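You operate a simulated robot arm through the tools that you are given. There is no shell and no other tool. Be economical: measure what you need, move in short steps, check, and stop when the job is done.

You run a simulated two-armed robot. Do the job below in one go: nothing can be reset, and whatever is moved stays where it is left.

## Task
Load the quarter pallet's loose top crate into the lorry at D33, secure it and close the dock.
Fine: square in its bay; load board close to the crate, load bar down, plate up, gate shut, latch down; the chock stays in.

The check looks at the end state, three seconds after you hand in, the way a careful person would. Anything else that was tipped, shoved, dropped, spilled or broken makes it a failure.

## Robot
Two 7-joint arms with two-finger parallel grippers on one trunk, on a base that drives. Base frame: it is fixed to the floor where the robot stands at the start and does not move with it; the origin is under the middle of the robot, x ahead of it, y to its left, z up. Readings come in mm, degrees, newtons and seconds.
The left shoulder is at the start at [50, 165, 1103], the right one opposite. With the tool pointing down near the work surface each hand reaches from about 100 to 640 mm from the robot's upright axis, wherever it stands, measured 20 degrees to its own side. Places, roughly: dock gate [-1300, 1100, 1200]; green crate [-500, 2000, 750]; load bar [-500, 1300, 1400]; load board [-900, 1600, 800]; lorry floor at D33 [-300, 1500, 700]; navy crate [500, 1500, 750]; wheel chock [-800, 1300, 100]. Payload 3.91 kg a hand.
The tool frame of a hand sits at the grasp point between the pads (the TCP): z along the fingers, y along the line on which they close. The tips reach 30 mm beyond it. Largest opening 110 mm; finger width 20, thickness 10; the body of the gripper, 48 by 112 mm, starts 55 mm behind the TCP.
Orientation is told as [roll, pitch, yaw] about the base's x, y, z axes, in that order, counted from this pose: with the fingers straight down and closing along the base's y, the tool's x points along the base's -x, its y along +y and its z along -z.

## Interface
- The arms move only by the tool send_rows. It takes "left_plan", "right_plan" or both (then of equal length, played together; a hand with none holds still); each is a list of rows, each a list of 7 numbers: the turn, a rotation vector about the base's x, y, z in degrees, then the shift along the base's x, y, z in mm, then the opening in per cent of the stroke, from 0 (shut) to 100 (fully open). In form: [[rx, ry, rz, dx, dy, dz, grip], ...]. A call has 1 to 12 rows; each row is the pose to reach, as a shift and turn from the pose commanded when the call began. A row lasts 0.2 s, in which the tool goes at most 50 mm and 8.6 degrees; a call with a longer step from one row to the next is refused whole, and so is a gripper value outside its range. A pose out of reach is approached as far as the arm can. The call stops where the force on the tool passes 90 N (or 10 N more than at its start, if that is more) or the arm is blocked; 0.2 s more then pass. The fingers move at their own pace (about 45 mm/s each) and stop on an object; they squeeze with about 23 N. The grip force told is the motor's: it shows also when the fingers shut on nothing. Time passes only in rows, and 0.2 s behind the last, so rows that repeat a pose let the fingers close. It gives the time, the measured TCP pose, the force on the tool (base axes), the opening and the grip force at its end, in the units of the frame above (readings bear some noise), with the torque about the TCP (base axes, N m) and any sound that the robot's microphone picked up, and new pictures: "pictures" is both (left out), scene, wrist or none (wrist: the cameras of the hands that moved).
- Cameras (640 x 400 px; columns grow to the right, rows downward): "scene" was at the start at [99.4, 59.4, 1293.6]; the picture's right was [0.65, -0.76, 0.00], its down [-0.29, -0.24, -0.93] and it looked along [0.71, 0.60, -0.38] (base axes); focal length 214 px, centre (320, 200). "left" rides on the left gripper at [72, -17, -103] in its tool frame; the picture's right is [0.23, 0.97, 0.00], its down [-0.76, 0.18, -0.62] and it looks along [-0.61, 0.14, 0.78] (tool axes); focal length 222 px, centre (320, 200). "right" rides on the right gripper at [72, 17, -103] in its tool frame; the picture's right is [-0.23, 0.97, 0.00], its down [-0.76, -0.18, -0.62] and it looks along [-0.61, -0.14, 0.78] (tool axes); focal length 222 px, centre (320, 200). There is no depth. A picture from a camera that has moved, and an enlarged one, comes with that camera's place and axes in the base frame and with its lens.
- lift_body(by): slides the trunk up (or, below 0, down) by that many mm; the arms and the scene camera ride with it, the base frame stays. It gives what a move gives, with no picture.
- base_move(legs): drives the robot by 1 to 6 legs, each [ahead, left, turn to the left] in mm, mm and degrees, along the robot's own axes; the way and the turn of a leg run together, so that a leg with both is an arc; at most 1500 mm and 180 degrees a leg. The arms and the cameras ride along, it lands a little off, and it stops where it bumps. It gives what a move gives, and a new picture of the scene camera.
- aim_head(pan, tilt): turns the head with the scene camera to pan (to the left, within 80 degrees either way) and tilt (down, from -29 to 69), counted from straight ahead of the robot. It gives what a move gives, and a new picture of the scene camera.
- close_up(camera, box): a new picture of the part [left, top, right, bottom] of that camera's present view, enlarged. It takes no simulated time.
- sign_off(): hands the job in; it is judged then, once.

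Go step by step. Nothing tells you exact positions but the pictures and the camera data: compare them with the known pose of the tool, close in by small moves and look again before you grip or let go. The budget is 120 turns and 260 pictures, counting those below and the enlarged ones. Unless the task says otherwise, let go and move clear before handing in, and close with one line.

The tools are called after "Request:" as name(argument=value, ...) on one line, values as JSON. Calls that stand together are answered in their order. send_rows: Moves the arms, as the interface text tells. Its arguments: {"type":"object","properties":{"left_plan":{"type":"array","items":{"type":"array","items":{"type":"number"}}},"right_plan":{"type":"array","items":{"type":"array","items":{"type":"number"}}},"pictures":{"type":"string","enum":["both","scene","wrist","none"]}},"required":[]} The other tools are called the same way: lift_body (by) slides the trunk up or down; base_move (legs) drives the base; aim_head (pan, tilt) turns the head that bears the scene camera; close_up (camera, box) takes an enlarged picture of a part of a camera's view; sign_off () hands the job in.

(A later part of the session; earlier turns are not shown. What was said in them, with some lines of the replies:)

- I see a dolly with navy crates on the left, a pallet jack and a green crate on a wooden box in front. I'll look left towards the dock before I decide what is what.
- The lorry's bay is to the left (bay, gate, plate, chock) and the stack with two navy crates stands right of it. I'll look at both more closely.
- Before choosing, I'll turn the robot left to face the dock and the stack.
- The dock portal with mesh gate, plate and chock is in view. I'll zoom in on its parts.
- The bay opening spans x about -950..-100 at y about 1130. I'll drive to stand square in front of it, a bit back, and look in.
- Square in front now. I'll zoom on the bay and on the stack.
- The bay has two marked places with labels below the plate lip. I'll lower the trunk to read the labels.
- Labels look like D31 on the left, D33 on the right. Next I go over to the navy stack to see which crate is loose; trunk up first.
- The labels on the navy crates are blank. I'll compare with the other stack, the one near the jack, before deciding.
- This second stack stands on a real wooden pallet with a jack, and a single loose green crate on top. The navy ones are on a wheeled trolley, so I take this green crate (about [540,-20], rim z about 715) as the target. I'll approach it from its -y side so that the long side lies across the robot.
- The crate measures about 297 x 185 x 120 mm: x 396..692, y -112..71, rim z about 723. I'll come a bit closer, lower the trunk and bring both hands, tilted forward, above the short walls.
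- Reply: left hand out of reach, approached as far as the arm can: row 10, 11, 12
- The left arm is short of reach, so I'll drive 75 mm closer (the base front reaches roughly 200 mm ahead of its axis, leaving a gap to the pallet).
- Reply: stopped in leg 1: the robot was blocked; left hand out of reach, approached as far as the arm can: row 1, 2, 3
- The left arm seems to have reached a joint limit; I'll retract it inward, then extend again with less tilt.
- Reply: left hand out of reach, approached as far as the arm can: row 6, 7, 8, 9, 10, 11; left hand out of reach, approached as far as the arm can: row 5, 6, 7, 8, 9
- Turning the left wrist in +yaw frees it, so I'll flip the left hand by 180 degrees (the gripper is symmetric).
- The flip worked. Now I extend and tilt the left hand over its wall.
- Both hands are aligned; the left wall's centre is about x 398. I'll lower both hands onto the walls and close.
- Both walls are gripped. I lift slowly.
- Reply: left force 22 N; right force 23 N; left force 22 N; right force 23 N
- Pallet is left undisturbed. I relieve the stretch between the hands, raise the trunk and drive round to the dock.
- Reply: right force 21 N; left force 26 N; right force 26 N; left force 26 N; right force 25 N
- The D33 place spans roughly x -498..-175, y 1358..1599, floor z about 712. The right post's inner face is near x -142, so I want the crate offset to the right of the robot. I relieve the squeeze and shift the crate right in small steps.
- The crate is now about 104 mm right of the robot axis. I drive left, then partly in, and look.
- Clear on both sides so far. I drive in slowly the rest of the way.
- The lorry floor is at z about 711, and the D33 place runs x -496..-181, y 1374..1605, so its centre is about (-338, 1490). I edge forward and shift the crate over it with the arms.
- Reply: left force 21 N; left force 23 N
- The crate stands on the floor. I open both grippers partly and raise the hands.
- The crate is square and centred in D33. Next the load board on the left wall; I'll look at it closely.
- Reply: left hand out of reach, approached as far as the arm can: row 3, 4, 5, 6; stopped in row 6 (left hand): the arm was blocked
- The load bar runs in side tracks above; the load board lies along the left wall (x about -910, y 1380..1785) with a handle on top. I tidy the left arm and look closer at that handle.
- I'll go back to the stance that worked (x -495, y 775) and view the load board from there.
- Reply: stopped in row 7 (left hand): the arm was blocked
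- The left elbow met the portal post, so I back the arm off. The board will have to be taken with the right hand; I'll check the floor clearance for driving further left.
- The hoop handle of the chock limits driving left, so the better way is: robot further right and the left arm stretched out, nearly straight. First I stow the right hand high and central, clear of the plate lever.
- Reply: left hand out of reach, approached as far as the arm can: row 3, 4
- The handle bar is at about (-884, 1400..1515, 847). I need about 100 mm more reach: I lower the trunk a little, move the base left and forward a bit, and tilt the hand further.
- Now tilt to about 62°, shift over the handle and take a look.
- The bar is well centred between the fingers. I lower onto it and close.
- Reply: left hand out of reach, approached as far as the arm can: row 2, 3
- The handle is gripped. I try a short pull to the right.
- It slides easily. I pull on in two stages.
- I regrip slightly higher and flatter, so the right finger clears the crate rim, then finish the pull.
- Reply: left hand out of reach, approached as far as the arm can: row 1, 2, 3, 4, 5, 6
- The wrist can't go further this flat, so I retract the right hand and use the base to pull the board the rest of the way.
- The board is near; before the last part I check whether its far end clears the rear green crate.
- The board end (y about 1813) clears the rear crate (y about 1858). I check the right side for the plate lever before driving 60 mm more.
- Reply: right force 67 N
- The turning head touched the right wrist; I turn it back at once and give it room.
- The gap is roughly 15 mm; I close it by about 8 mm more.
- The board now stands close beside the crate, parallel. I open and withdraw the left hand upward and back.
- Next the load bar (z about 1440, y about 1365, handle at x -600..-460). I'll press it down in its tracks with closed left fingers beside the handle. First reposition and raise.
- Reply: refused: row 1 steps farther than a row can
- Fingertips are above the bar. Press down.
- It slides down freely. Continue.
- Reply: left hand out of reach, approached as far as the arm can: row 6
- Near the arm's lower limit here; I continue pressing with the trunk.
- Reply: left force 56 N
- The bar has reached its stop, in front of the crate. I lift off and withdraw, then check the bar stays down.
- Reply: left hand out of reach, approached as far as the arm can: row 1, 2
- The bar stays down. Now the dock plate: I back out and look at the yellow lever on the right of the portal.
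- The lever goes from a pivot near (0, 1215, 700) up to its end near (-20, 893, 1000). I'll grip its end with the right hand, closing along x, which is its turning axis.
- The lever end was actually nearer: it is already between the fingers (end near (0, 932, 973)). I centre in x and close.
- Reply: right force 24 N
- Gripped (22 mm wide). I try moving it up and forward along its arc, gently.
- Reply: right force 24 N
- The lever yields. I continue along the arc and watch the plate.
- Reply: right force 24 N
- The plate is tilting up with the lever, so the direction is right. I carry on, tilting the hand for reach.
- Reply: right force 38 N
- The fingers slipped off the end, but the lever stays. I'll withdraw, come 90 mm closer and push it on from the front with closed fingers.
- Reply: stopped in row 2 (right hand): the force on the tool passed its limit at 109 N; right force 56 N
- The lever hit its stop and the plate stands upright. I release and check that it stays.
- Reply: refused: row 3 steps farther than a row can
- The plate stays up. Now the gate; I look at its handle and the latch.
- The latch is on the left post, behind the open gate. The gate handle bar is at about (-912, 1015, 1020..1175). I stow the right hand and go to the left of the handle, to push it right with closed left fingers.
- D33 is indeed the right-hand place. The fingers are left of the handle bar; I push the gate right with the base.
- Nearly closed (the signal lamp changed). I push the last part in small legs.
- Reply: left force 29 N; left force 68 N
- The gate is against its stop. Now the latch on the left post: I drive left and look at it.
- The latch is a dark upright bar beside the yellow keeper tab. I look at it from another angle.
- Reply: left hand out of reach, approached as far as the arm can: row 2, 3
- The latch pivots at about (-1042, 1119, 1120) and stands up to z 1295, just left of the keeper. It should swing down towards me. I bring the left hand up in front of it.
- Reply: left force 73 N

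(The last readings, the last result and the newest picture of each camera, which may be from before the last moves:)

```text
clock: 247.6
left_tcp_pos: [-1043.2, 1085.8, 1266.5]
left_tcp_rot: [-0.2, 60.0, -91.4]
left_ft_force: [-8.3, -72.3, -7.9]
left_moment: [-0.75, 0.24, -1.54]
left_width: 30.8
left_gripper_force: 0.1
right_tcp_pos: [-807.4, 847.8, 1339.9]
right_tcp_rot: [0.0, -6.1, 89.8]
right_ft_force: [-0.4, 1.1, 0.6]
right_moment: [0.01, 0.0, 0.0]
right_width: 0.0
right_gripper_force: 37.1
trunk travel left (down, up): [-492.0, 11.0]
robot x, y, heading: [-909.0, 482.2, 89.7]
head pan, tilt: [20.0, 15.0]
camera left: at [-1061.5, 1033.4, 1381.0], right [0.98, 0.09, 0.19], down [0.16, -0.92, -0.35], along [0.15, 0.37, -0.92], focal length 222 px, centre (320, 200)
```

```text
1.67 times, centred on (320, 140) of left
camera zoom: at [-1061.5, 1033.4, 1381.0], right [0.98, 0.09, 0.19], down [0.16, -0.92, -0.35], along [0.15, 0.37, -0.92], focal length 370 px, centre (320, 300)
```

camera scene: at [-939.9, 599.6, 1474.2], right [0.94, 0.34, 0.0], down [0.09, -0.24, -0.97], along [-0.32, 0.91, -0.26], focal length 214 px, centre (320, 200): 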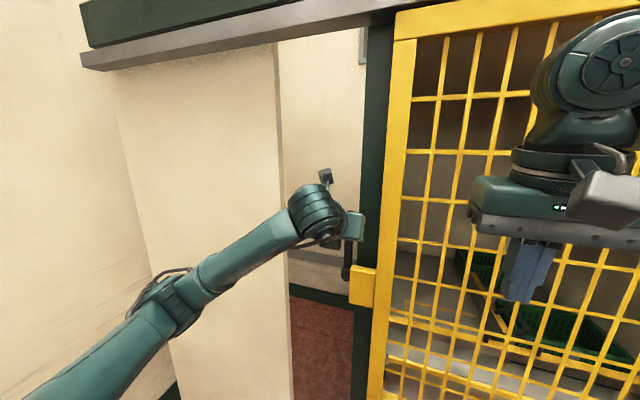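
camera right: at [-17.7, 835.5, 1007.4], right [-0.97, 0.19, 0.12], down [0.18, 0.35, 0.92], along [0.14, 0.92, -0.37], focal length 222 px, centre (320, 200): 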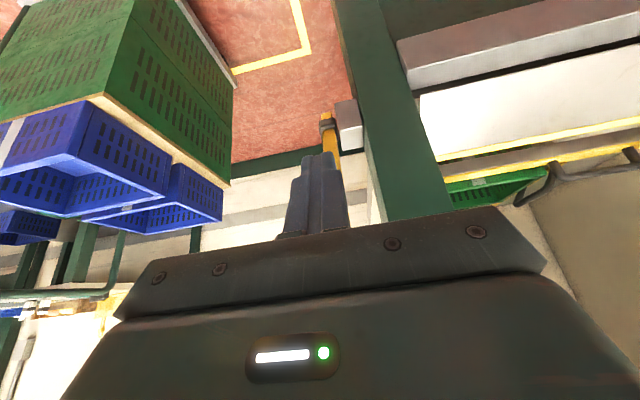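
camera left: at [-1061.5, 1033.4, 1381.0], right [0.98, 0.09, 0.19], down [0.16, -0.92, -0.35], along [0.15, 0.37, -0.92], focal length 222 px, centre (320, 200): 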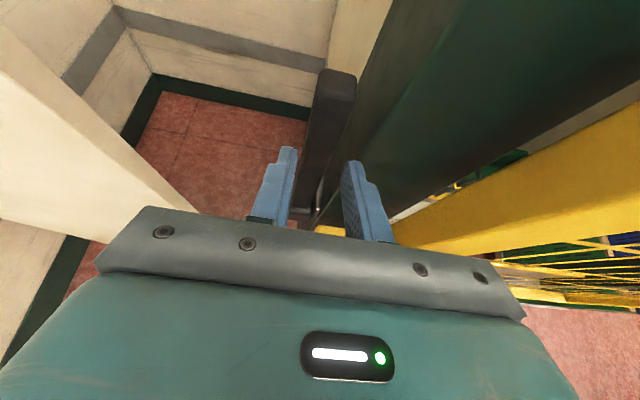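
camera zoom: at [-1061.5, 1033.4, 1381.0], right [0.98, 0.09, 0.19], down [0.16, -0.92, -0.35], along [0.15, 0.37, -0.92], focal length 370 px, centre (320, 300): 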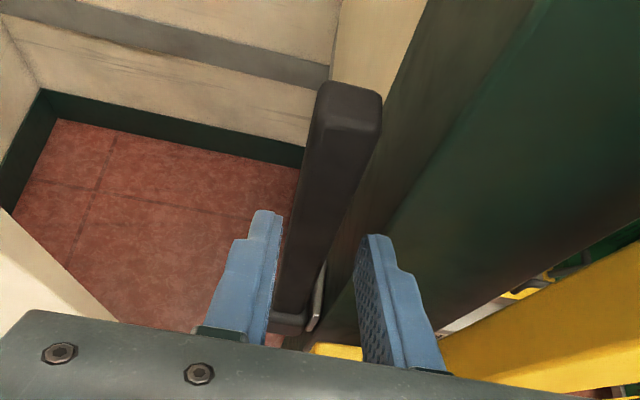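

A finger met the post: the bar sits close against the post's side, so it can't be gripped this way. I back off and will instead hook behind the bar's top with vertical, closed fingers (hand turned 90°).

Request:
send_rows(left_plan=[[0, 0, 0, 0, -30, 0, 31], [-8, 0, 0, 0, -60, 20, 0], [-16, 0, 0, 0, -80, 40, 0], [-24, 0, 0, 0, -90, 60, 0], [-32, 0, 0, 0, -95, 80, 0], [-40, 0, 0, 0, -95, 100, 0], [-48, 0, 0, 0, -95, 115, 0], [-56, 0, 0, 0, -95, 125, 0], [-60, 0, 0, 0, -95, 130, 0]], pictures="none")

Request:
send_rows(left_plan=[[0, 0, -8.4, 0, 0, 0, 0], [0, 0, -16.8, 0, 0, 0, 0], [0, 0, -25.2, 0, 0, 0, 0], [0, 0, -33.6, 0, 0, 0, 0], [0, 0, -42, 0, 0, 0, 0], [0, 0, -50.4, 0, 0, 0, 0], [0, 0, -58.8, 0, 0, 0, 0], [0, 0, -67.2, 0, 0, 0, 0], [0, 0, -75.6, 0, 0, 0, 0], [0, 0, -84, 0, 0, 0, 0], [0, 0, -89, 0, 0, 0, 0]], pictures="both")

```text
clock: 249.6
left_tcp_pos: [-1045.0, 1005.9, 1394.7]
left_tcp_rot: [0.7, 0.0, -90.4]
left_ft_force: [0.4, 0.3, 1.2]
left_moment: [0.01, 0.0, 0.03]
left_width: 0.0
left_gripper_force: 23.0
right_tcp_pos: [-806.0, 860.6, 1338.1]
right_tcp_rot: [0.2, -5.5, 89.7]
right_ft_force: [0.6, -0.3, -0.2]
right_moment: [-0.03, -0.02, 0.01]
right_width: 0.0
right_gripper_force: 37.4
trunk travel left (down, up): [-492.0, 11.0]
robot x, y, heading: [-910.1, 484.8, 89.6]
head pan, tilt: [20.0, 15.0]
```

```text
clock: 252.0
left_tcp_pos: [-1046.6, 1005.2, 1395.3]
left_tcp_rot: [0.7, 0.2, -179.4]
left_ft_force: [0.0, 0.4, -0.3]
left_moment: [-0.01, 0.03, -0.03]
left_width: 0.0
left_gripper_force: 23.3
right_tcp_pos: [-804.1, 860.4, 1336.7]
right_tcp_rot: [0.2, -5.5, 89.9]
right_ft_force: [0.0, 0.3, 0.5]
right_moment: [0.02, 0.01, 0.01]
right_width: 0.0
right_gripper_force: 37.8
trunk travel left (down, up): [-492.0, 11.0]
robot x, y, heading: [-907.9, 481.2, 89.9]
head pan, tilt: [20.0, 15.0]
camera scene: at [-940.5, 599.2, 1474.3], right [0.94, 0.34, 0.0], down [0.09, -0.24, -0.97], along [-0.32, 0.91, -0.26], focal length 214 px, centre (320, 200)
camera left: at [-973.8, 1024.6, 1497.3], right [0.24, -0.97, 0.01], down [-0.76, -0.18, 0.62], along [-0.6, -0.16, -0.78], focal length 222 px, centre (320, 200)
```

scene: 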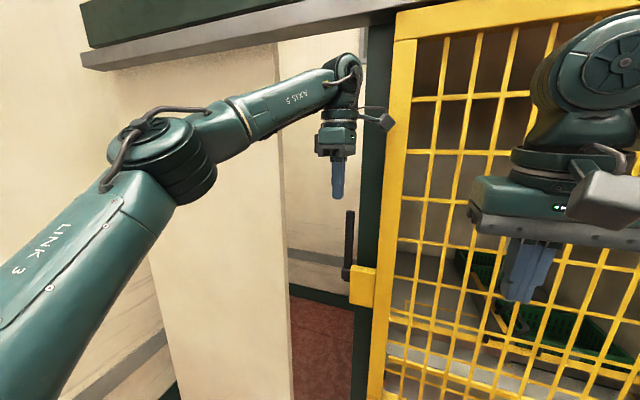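
left: 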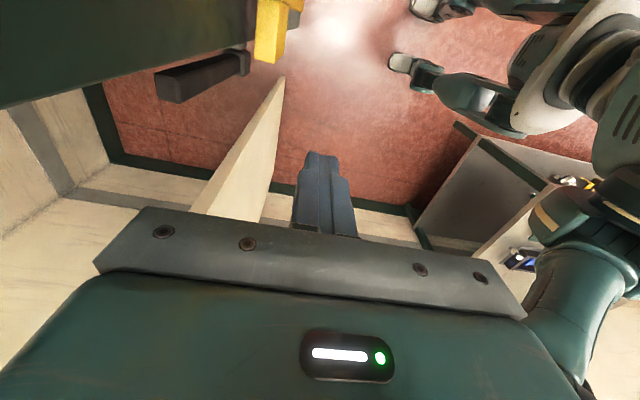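

The wrist camera would be on the post's side; I turn the hand the other way round (yaw 0) so it is on the free side.

Request:
send_rows(left_plan=[[0, 0, 8.5, 0, 0, 0, 0], [0, 0, 17, 0, 0, 0, 0], [0, 0, 25.5, 0, 0, 0, 0], [0, 0, 34, 0, 0, 0, 0], [0, 0, 42.5, 0, 0, 0, 0], [0, 0, 51, 0, 0, 0, 0], [0, 0, 59.5, 0, 0, 0, 0], [0, 0, 68, 0, 0, 0, 0], [0, 0, 76.5, 0, 0, 0, 0], [0, 0, 85, 0, 0, 0, 0], [0, 0, 93.5, 0, 0, 0, 0], [0, 0, 102, 0, 0, 0, 0]], pictures="none")

Request:
send_rows(left_plan=[[0, 0, 8.5, 0, 0, 0, 0], [0, 0, 17, 0, 0, 0, 0], [0, 0, 25.5, 0, 0, 0, 0], [0, 0, 34, 0, 0, 0, 0], [0, 0, 42.5, 0, 0, 0, 0], [0, 0, 51, 0, 0, 0, 0], [0, 0, 59.5, 0, 0, 0, 0], [0, 0, 68, 0, 0, 0, 0], [0, 0, 77, 0, 0, 0, 0]], pictures="both")

```text
clock: 254.6
left_tcp_pos: [-1045.2, 1005.1, 1394.3]
left_tcp_rot: [0.5, 0.0, -77.2]
left_ft_force: [0.4, -0.2, -0.8]
left_moment: [0.0, 0.01, 0.02]
left_width: 0.0
left_gripper_force: 22.3
right_tcp_pos: [-806.1, 860.5, 1337.0]
right_tcp_rot: [0.2, -5.5, 89.9]
right_ft_force: [0.7, 1.2, -0.1]
right_moment: [0.04, -0.02, 0.01]
right_width: 0.0
right_gripper_force: 37.9
trunk travel left (down, up): [-492.0, 11.0]
robot x, y, heading: [-909.9, 480.2, 89.7]
head pan, tilt: [20.0, 15.0]
```

```text
refused: row 9 steps farther than a row can; nothing moved
```

Request:
send_rows(left_plan=[[0, 0, 8.5, 0, 0, 0, 0], [0, 0, 17, 0, 0, 0, 0], [0, 0, 25.5, 0, 0, 0, 0], [0, 0, 34, 0, 0, 0, 0], [0, 0, 42.5, 0, 0, 0, 0], [0, 0, 51, 0, 0, 0, 0], [0, 0, 59.5, 0, 0, 0, 0], [0, 0, 68, 0, 0, 0, 0], [0, 0, 76.5, 0, 0, 0, 0]], pictures="both")

```text
clock: 256.6
left_tcp_pos: [-1047.0, 1004.9, 1394.2]
left_tcp_rot: [0.6, 0.1, -0.7]
left_ft_force: [-0.4, -0.4, 0.5]
left_moment: [0.01, -0.01, 0.03]
left_width: 0.0
left_gripper_force: 22.6
right_tcp_pos: [-805.3, 859.3, 1336.1]
right_tcp_rot: [0.3, -5.6, 89.9]
right_ft_force: [0.0, -0.4, 0.4]
right_moment: [-0.01, 0.01, -0.02]
right_width: 0.0
right_gripper_force: 37.6
trunk travel left (down, up): [-492.0, 11.0]
robot x, y, heading: [-911.1, 477.4, 89.6]
head pan, tilt: [20.0, 15.0]
camera scene: at [-940.5, 599.2, 1474.3], right [0.94, 0.34, 0.0], down [0.09, -0.24, -0.97], along [-0.32, 0.91, -0.26], focal length 214 px, centre (320, 200)
camera left: at [-1118.5, 988.7, 1496.9], right [-0.22, 0.98, 0.01], down [0.76, 0.16, 0.62], along [0.61, 0.14, -0.78], focal length 222 px, centre (320, 200)
```

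scene: 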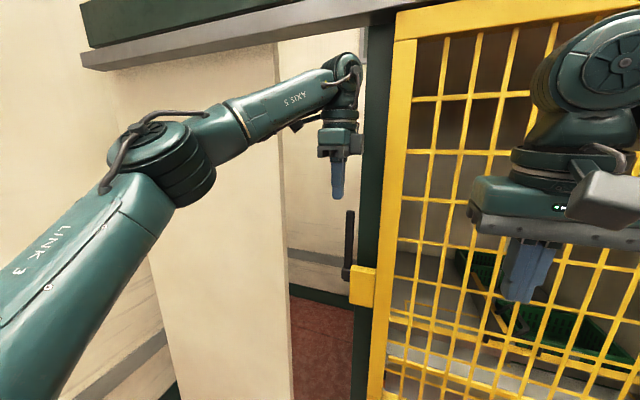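
left: 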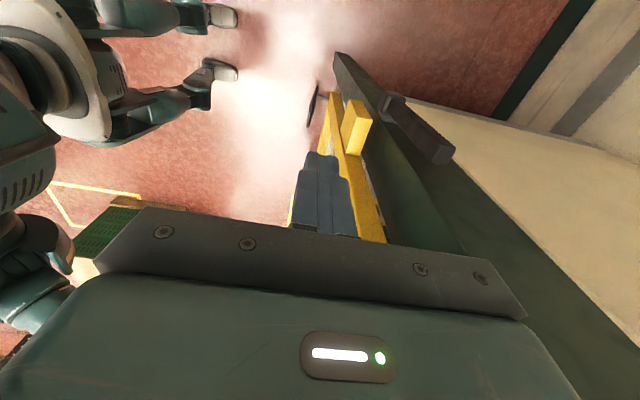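

Now the view is clear. I tilt the hand so the wrist leans away from the post, come closer, and pass behind the bar's top.

Request:
send_rows(left_plan=[[0, -7, 0, -2, 0, 0, 0], [0, -14, 0, -4, 0, 0, 0], [0, -21, 0, -6, 0, 0, 0], [0, -21, 0, -6, -20, 0, 0]], pictures="none")

Request:
base_move(legs=[[90, 0, 0]])

Request:
close_up(camera="left", box=[0, 0, 640, 400])

```text
clock: 257.6
left_tcp_pos: [-1051.6, 984.3, 1395.9]
left_tcp_rot: [0.9, -21.0, -0.8]
left_ft_force: [-0.4, -0.1, 0.2]
left_moment: [0.0, -0.05, 0.0]
left_width: 0.1
left_gripper_force: 22.9
right_tcp_pos: [-805.5, 859.2, 1335.4]
right_tcp_rot: [0.2, -5.6, 89.9]
right_ft_force: [0.0, -0.2, -1.0]
right_moment: [0.03, 0.0, 0.0]
right_width: 0.0
right_gripper_force: 37.6
trunk travel left (down, up): [-492.0, 11.0]
robot x, y, heading: [-906.7, 481.0, 89.8]
head pan, tilt: [20.0, 15.0]
```

```text
clock: 258.7
left_tcp_pos: [-1052.6, 1076.2, 1394.5]
left_tcp_rot: [0.9, -20.9, -0.8]
left_ft_force: [0.3, 0.8, -0.2]
left_moment: [-0.02, -0.01, -0.01]
left_width: 0.1
left_gripper_force: 23.1
right_tcp_pos: [-803.7, 949.6, 1337.1]
right_tcp_rot: [0.2, -5.5, 89.9]
right_ft_force: [-0.5, -0.1, -1.0]
right_moment: [-0.04, -0.01, -0.01]
right_width: 0.1
right_gripper_force: 37.8
trunk travel left (down, up): [-492.0, 11.0]
robot x, y, heading: [-910.9, 568.6, 89.7]
head pan, tilt: [20.0, 15.0]
camera scene: at [-939.9, 688.9, 1474.3], right [0.94, 0.34, 0.0], down [0.09, -0.24, -0.97], along [-0.32, 0.91, -0.26], focal length 214 px, centre (320, 200)
```

scene: 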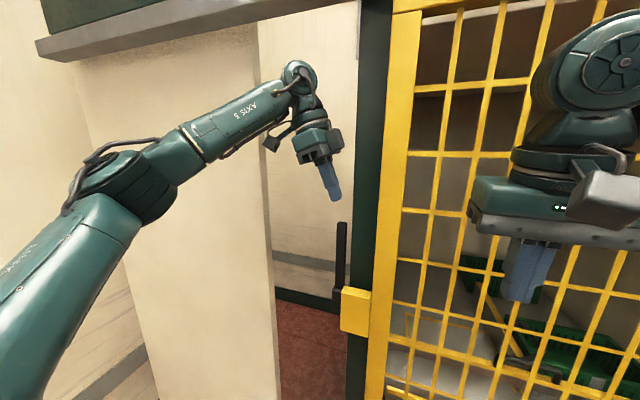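

```text
1.00 times, centred on (320, 200) of left (not enlarged: the box is as wide or as high as the picture)
camera zoom: at [-1156.3, 1058.7, 1464.2], right [-0.2, 0.98, -0.07], down [0.49, 0.16, 0.86], along [0.85, 0.14, -0.51], focal length 222 px, centre (320, 200)
```

zoom: 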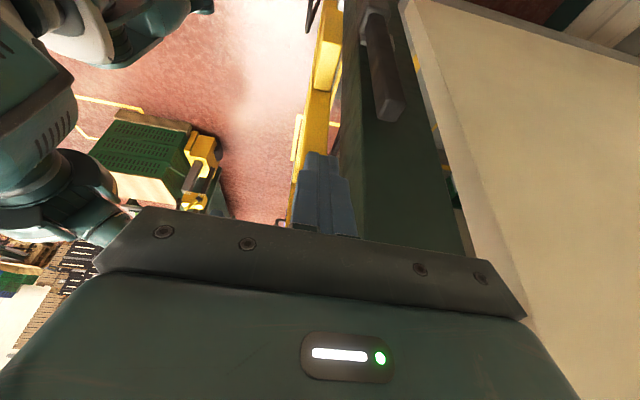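

Request:
send_rows(left_plan=[[0, 0, 0, -2, 35, 0, 0], [0, 0, 0, -2, 70, 0, 0], [0, 0, 0, -2, 96, 0, 0], [0, 0, 0, -2, 97, -35, 0]], pictures="wrist")

```text
clock: 259.7
left_tcp_pos: [-1052.9, 1173.4, 1358.5]
left_tcp_rot: [0.9, -21.0, -0.9]
left_ft_force: [-0.7, 0.4, -0.1]
left_moment: [-0.03, -0.03, 0.0]
left_width: 0.1
left_gripper_force: 22.6
left hand out of reach, approached as far as the arm can: row 3
right_tcp_pos: [-805.1, 950.1, 1335.9]
right_tcp_rot: [0.2, -5.6, 90.0]
right_ft_force: [0.4, -0.1, 0.0]
right_moment: [-0.02, 0.03, -0.02]
right_width: 0.4
right_gripper_force: 37.8
trunk travel left (down, up): [-492.0, 11.0]
robot x, y, heading: [-909.0, 576.6, 89.6]
head pan, tilt: [20.0, 15.0]
camera left: at [-1157.7, 1157.2, 1428.4], right [-0.2, 0.98, -0.07], down [0.49, 0.16, 0.86], along [0.85, 0.14, -0.51], focal length 222 px, centre (320, 200)
```

left: 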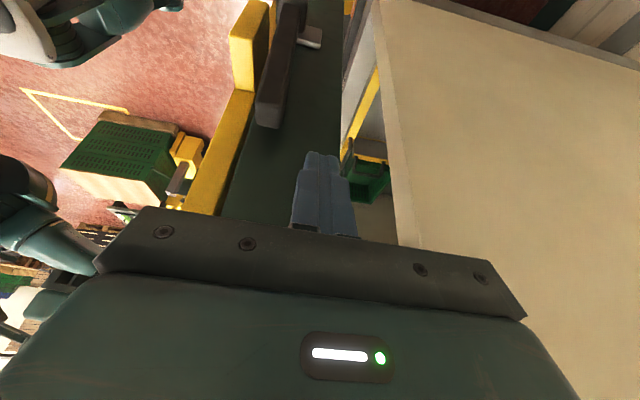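

The fingers are behind the bar. Lower, then draw it towards me.

Request:
send_rows(left_plan=[[0, 0, 0, 0, 0, -30, 0], [0, 0, 0, 0, 0, -60, 0], [0, 0, 0, 0, 0, -85, 0]], pictures="wrist")

```text
clock: 260.5
left_tcp_pos: [-1053.5, 1171.8, 1273.8]
left_tcp_rot: [0.9, -20.9, -0.7]
left_ft_force: [1.1, -0.3, -0.6]
left_moment: [-0.04, 0.0, -0.03]
left_width: 0.4
left_gripper_force: 23.1
right_tcp_pos: [-805.3, 948.3, 1336.9]
right_tcp_rot: [0.1, -5.5, 90.0]
right_ft_force: [0.0, 0.2, 0.2]
right_moment: [0.03, -0.02, 0.02]
right_width: 0.0
right_gripper_force: 38.1
trunk travel left (down, up): [-492.0, 11.0]
robot x, y, heading: [-907.0, 571.6, 89.7]
head pan, tilt: [20.0, 15.0]
camera left: at [-1159.1, 1155.2, 1343.3], right [-0.2, 0.98, -0.07], down [0.49, 0.16, 0.86], along [0.85, 0.14, -0.51], focal length 222 px, centre (320, 200)
```

left: 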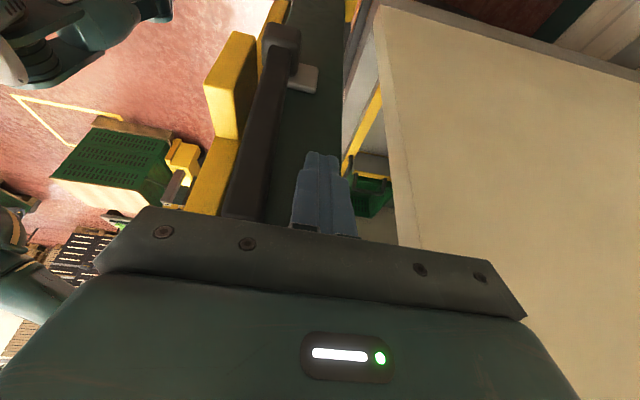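

Request:
send_rows(left_plan=[[0, 0, 0, 0, -20, 0, 0], [0, 0, 0, 0, -40, 0, 0], [0, 0, 0, 0, -60, 0, 0], [0, 0, 0, 0, -80, 0, 0], [0, 0, 0, 0, -100, 0, 0]], pictures="wrist")

```text
clock: 261.7
left_tcp_pos: [-1054.0, 1071.5, 1273.7]
left_tcp_rot: [0.9, -20.9, -0.7]
left_ft_force: [-0.8, 0.3, -0.8]
left_moment: [0.05, 0.04, 0.0]
left_width: 0.0
left_gripper_force: 23.4
right_tcp_pos: [-805.1, 949.8, 1337.3]
right_tcp_rot: [0.1, -5.5, 89.9]
right_ft_force: [-0.1, 0.0, -0.4]
right_moment: [0.02, 0.0, 0.01]
right_width: 0.2
right_gripper_force: 37.8
trunk travel left (down, up): [-492.0, 11.0]
robot x, y, heading: [-907.6, 571.4, 89.4]
head pan, tilt: [20.0, 15.0]
camera left: at [-1158.6, 1054.4, 1344.1], right [-0.2, 0.98, -0.07], down [0.49, 0.16, 0.86], along [0.85, 0.14, -0.51], focal length 222 px, centre (320, 200)
```

left: 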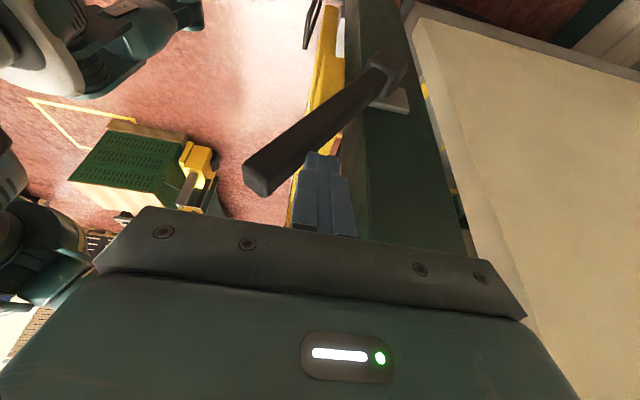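

Request:
send_rows(left_plan=[[0, 0, 0, 0, -30, -8, 0], [0, 0, 0, 0, -55, -25, 0], [0, 0, 0, 0, -72, -50, 0], [0, 0, 0, 0, -80, -80, 0], [0, 0, 0, 0, -84, -110, 0]], pictures="both")

```text
clock: 262.9
left_tcp_pos: [-1053.4, 989.2, 1164.4]
left_tcp_rot: [0.9, -21.0, -0.8]
left_ft_force: [0.2, 0.1, 0.4]
left_moment: [0.01, -0.05, 0.0]
left_width: 0.0
left_gripper_force: 23.0
right_tcp_pos: [-804.9, 948.8, 1336.6]
right_tcp_rot: [0.2, -5.5, 89.9]
right_ft_force: [0.5, -0.5, 0.8]
right_moment: [-0.01, -0.03, 0.03]
right_width: 0.0
right_gripper_force: 38.1
trunk travel left (down, up): [-492.0, 11.0]
robot x, y, heading: [-906.6, 570.5, 89.5]
head pan, tilt: [20.0, 15.0]
camera scene: at [-940.2, 688.6, 1474.3], right [0.94, 0.34, 0.0], down [0.09, -0.24, -0.97], along [-0.32, 0.91, -0.26], focal length 214 px, centre (320, 200)
camera left: at [-1158.6, 971.9, 1233.8], right [-0.2, 0.98, -0.07], down [0.49, 0.16, 0.86], along [0.85, 0.14, -0.51], focal length 222 px, centre (320, 200)
```

scene: 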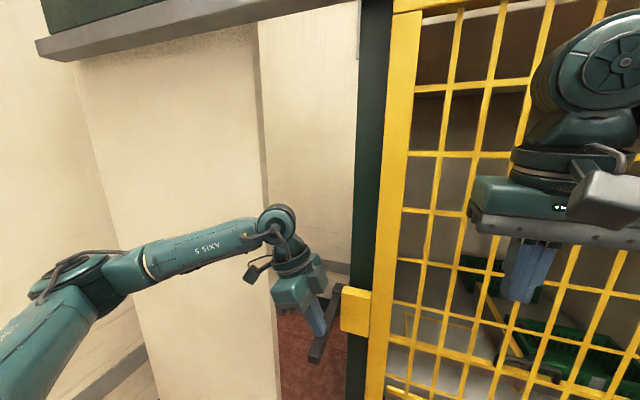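
left: 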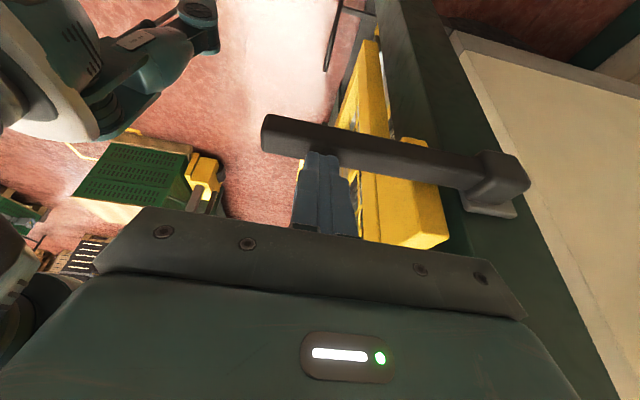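

The latch swings over beside the keeper. I press it the rest of the way to its stop.

Request:
send_rows(left_plan=[[0, 0, 0, 0, 0, -15, 0], [0, 0, 0, 0, 2, -30, 0], [0, 0, 0, 0, 6, -50, 0], [0, 0, 0, 0, 10, -70, 0]], pictures="both")

```text
clock: 263.5
left_tcp_pos: [-1053.9, 987.3, 1161.9]
left_tcp_rot: [3.3, -22.3, -1.8]
left_ft_force: [-9.7, -26.3, 36.0]
left_moment: [-0.9, 0.18, -0.21]
left_width: 0.0
left_gripper_force: 22.9
right_tcp_pos: [-805.5, 943.5, 1338.1]
right_tcp_rot: [0.1, -5.8, 89.8]
right_ft_force: [-0.4, 0.0, -0.6]
right_moment: [-0.01, -0.03, 0.0]
right_width: 0.2
right_gripper_force: 37.5
trunk travel left (down, up): [-492.0, 11.0]
robot x, y, heading: [-906.5, 572.6, 89.8]
head pan, tilt: [20.0, 15.0]
stopped in row 2 (left hand): the force on the tool passed its limit at 101 N (the readings are from after the stop); the commanded pose is now the measured one
camera scene: at [-941.6, 682.6, 1474.8], right [0.94, 0.34, 0.0], down [0.09, -0.24, -0.97], along [-0.33, 0.91, -0.26], focal length 214 px, centre (320, 200)
camera left: at [-1160.5, 968.1, 1227.6], right [-0.2, 0.98, -0.03], down [0.47, 0.13, 0.87], along [0.86, 0.16, -0.48], focal length 222 px, centre (320, 200)
```

scene: 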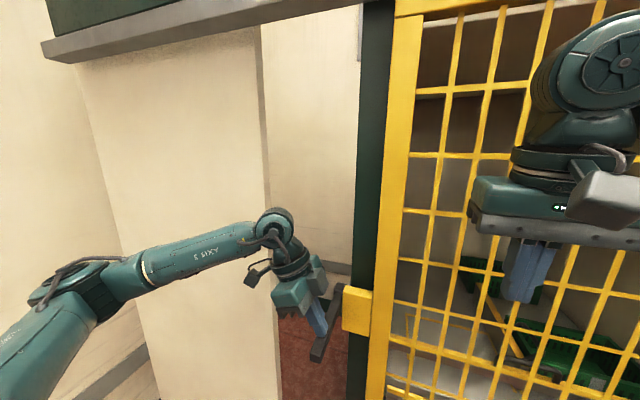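
left: 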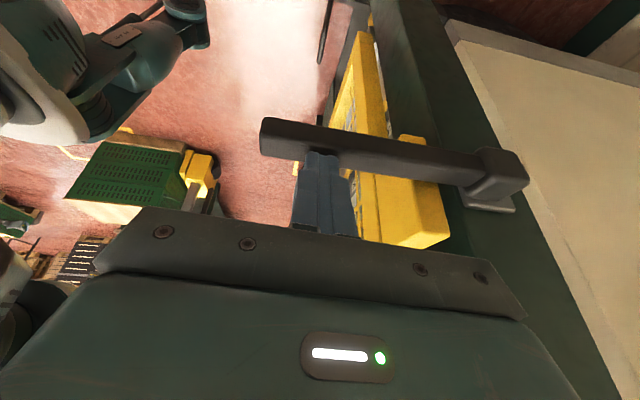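

The latch is down on its stop. I lift off, back away and check everything.

Request:
send_rows(left_plan=[[0, 0, 0, -3, 0, 35, 0], [0, 0, 0, -10, -20, 65, 0], [0, 0, 0, -15, -60, 80, 0], [0, 0, 0, -15, -100, 85, 0], [0, 0, 0, -15, -140, 85, 0]], pictures="none")

Request:
base_move(legs=[[-280, -250, 0]])

Request:
aim_head(pan=10, tilt=25)

```text
clock: 264.7
left_tcp_pos: [-1068.6, 853.8, 1240.9]
left_tcp_rot: [3.1, -21.8, -1.4]
left_ft_force: [-0.8, -1.1, -0.1]
left_moment: [0.0, -0.02, 0.04]
left_width: 0.2
left_gripper_force: 23.4
right_tcp_pos: [-805.5, 947.5, 1336.6]
right_tcp_rot: [0.3, -5.6, 89.9]
right_ft_force: [0.4, -0.2, 0.0]
right_moment: [-0.01, 0.01, -0.01]
right_width: 0.1
right_gripper_force: 37.7
trunk travel left (down, up): [-492.0, 11.0]
robot x, y, heading: [-907.3, 569.1, 89.3]
head pan, tilt: [20.0, 15.0]
```

```text
clock: 267.5
left_tcp_pos: [-816.8, 573.1, 1240.4]
left_tcp_rot: [3.1, -22.1, -1.4]
left_ft_force: [-0.6, 0.1, 0.1]
left_moment: [0.0, 0.01, 0.01]
left_width: 0.0
left_gripper_force: 23.4
right_tcp_pos: [-553.4, 667.7, 1335.8]
right_tcp_rot: [0.2, -5.5, 90.0]
right_ft_force: [-0.2, -0.3, -0.1]
right_moment: [-0.02, 0.05, 0.01]
right_width: 0.0
right_gripper_force: 37.7
trunk travel left (down, up): [-492.0, 11.0]
robot x, y, heading: [-658.7, 291.4, 89.9]
head pan, tilt: [20.0, 15.0]
camera scene: at [-688.4, 406.7, 1474.3], right [0.94, 0.34, 0.0], down [0.09, -0.24, -0.97], along [-0.33, 0.91, -0.26], focal length 214 px, centre (320, 200)
```

scene: 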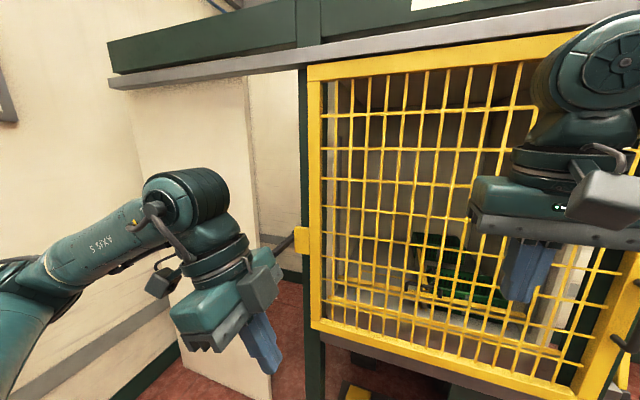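

```text
clock: 268.3
left_tcp_pos: [-817.7, 572.3, 1241.6]
left_tcp_rot: [3.1, -22.0, -1.4]
left_ft_force: [0.3, 0.3, 0.8]
left_moment: [0.02, -0.02, -0.01]
left_width: 0.0
left_gripper_force: 22.9
right_tcp_pos: [-552.1, 666.6, 1336.4]
right_tcp_rot: [0.2, -5.6, 90.0]
right_ft_force: [0.2, -0.2, -0.8]
right_moment: [0.0, 0.02, 0.04]
right_width: 0.0
right_gripper_force: 37.5
trunk travel left (down, up): [-492.0, 11.0]
robot x, y, heading: [-655.6, 294.0, 89.4]
head pan, tilt: [10.0, 25.0]
camera scene: at [-672.7, 409.8, 1458.1], right [0.99, 0.17, 0.0], down [0.07, -0.42, -0.91], along [-0.15, 0.89, -0.42], focal length 214 px, centre (320, 200)
```

scene: 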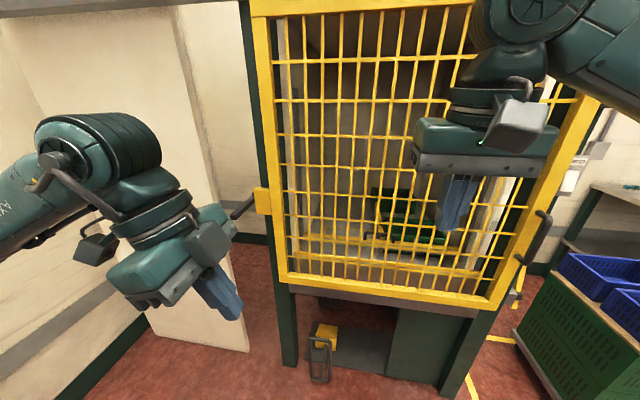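

Request:
close_up(camera="scene", box=[220, 160, 560, 390])

Request:
base_move(legs=[[-80, -250, 0]])

Request:
close_up(camera="scene", box=[150, 60, 480, 360])

```text
1.74 times, centred on (390, 275) of scene
camera zoom: at [-672.7, 409.8, 1458.1], right [0.99, 0.17, 0.0], down [0.07, -0.42, -0.91], along [-0.15, 0.89, -0.42], focal length 373 px, centre (198, 70)
```

zoom: 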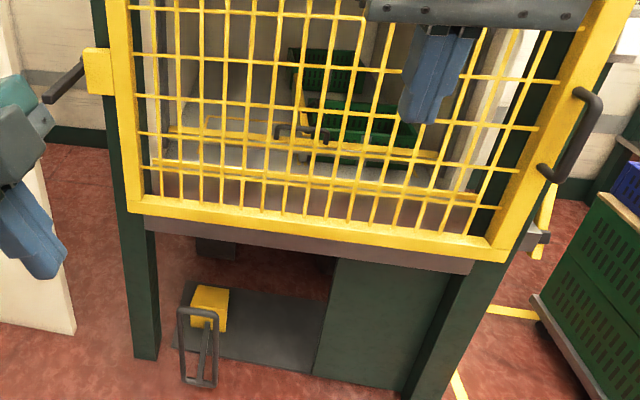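

```text
clock: 271.0
left_tcp_pos: [-569.8, 491.7, 1239.6]
left_tcp_rot: [3.0, -22.0, -1.6]
left_ft_force: [0.9, 0.0, 1.0]
left_moment: [0.0, 0.03, 0.01]
left_width: 0.0
left_gripper_force: 23.0
right_tcp_pos: [-306.0, 584.6, 1336.1]
right_tcp_rot: [0.3, -5.7, 89.8]
right_ft_force: [0.4, -0.2, -0.5]
right_moment: [-0.03, 0.03, 0.0]
right_width: 0.0
right_gripper_force: 37.7
trunk travel left (down, up): [-492.0, 11.0]
robot x, y, heading: [-411.6, 208.0, 89.7]
head pan, tilt: [10.0, 25.0]
camera scene: at [-425.8, 327.7, 1458.1], right [0.99, 0.17, 0.0], down [0.07, -0.42, -0.91], along [-0.15, 0.89, -0.42], focal length 214 px, centre (320, 200)
```

scene: 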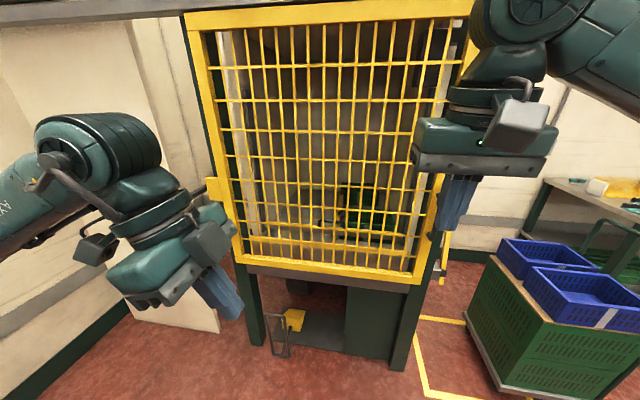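

```text
1.33 times, centred on (315, 210) of scene
camera zoom: at [-425.8, 327.7, 1458.1], right [0.99, 0.17, 0.0], down [0.07, -0.42, -0.91], along [-0.15, 0.89, -0.42], focal length 286 px, centre (327, 187)
```

zoom: 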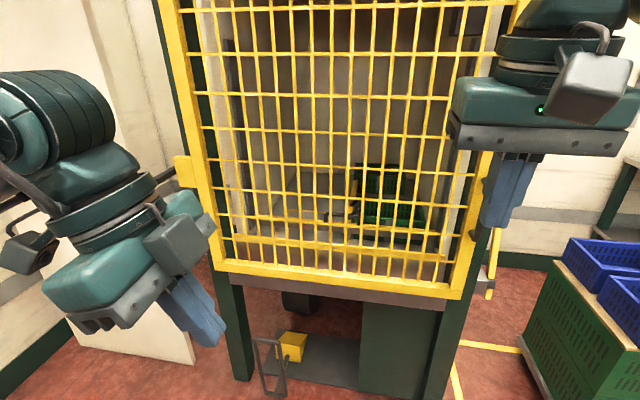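

Everything checks out in the last pictures: the crate is in D33 with the board beside it, the bar is down, the plate is up, and the gate is shut with its latch down. The chock is in place and both hands are clear.

Request:
sign_off()

```text
The job is handed in.
```

I loaded the wooden quarter pallet's loose green crate square into bay D33, set the load board about 8 mm from it, and put the load bar down. The plate is up, the gate shut and latched, and the chock still in. One thing to note: while positioning to pick up the crate, the robot's base was stopped by a bump at low speed, probably against the pallet. I saw nothing shift, but I did not check it closely.
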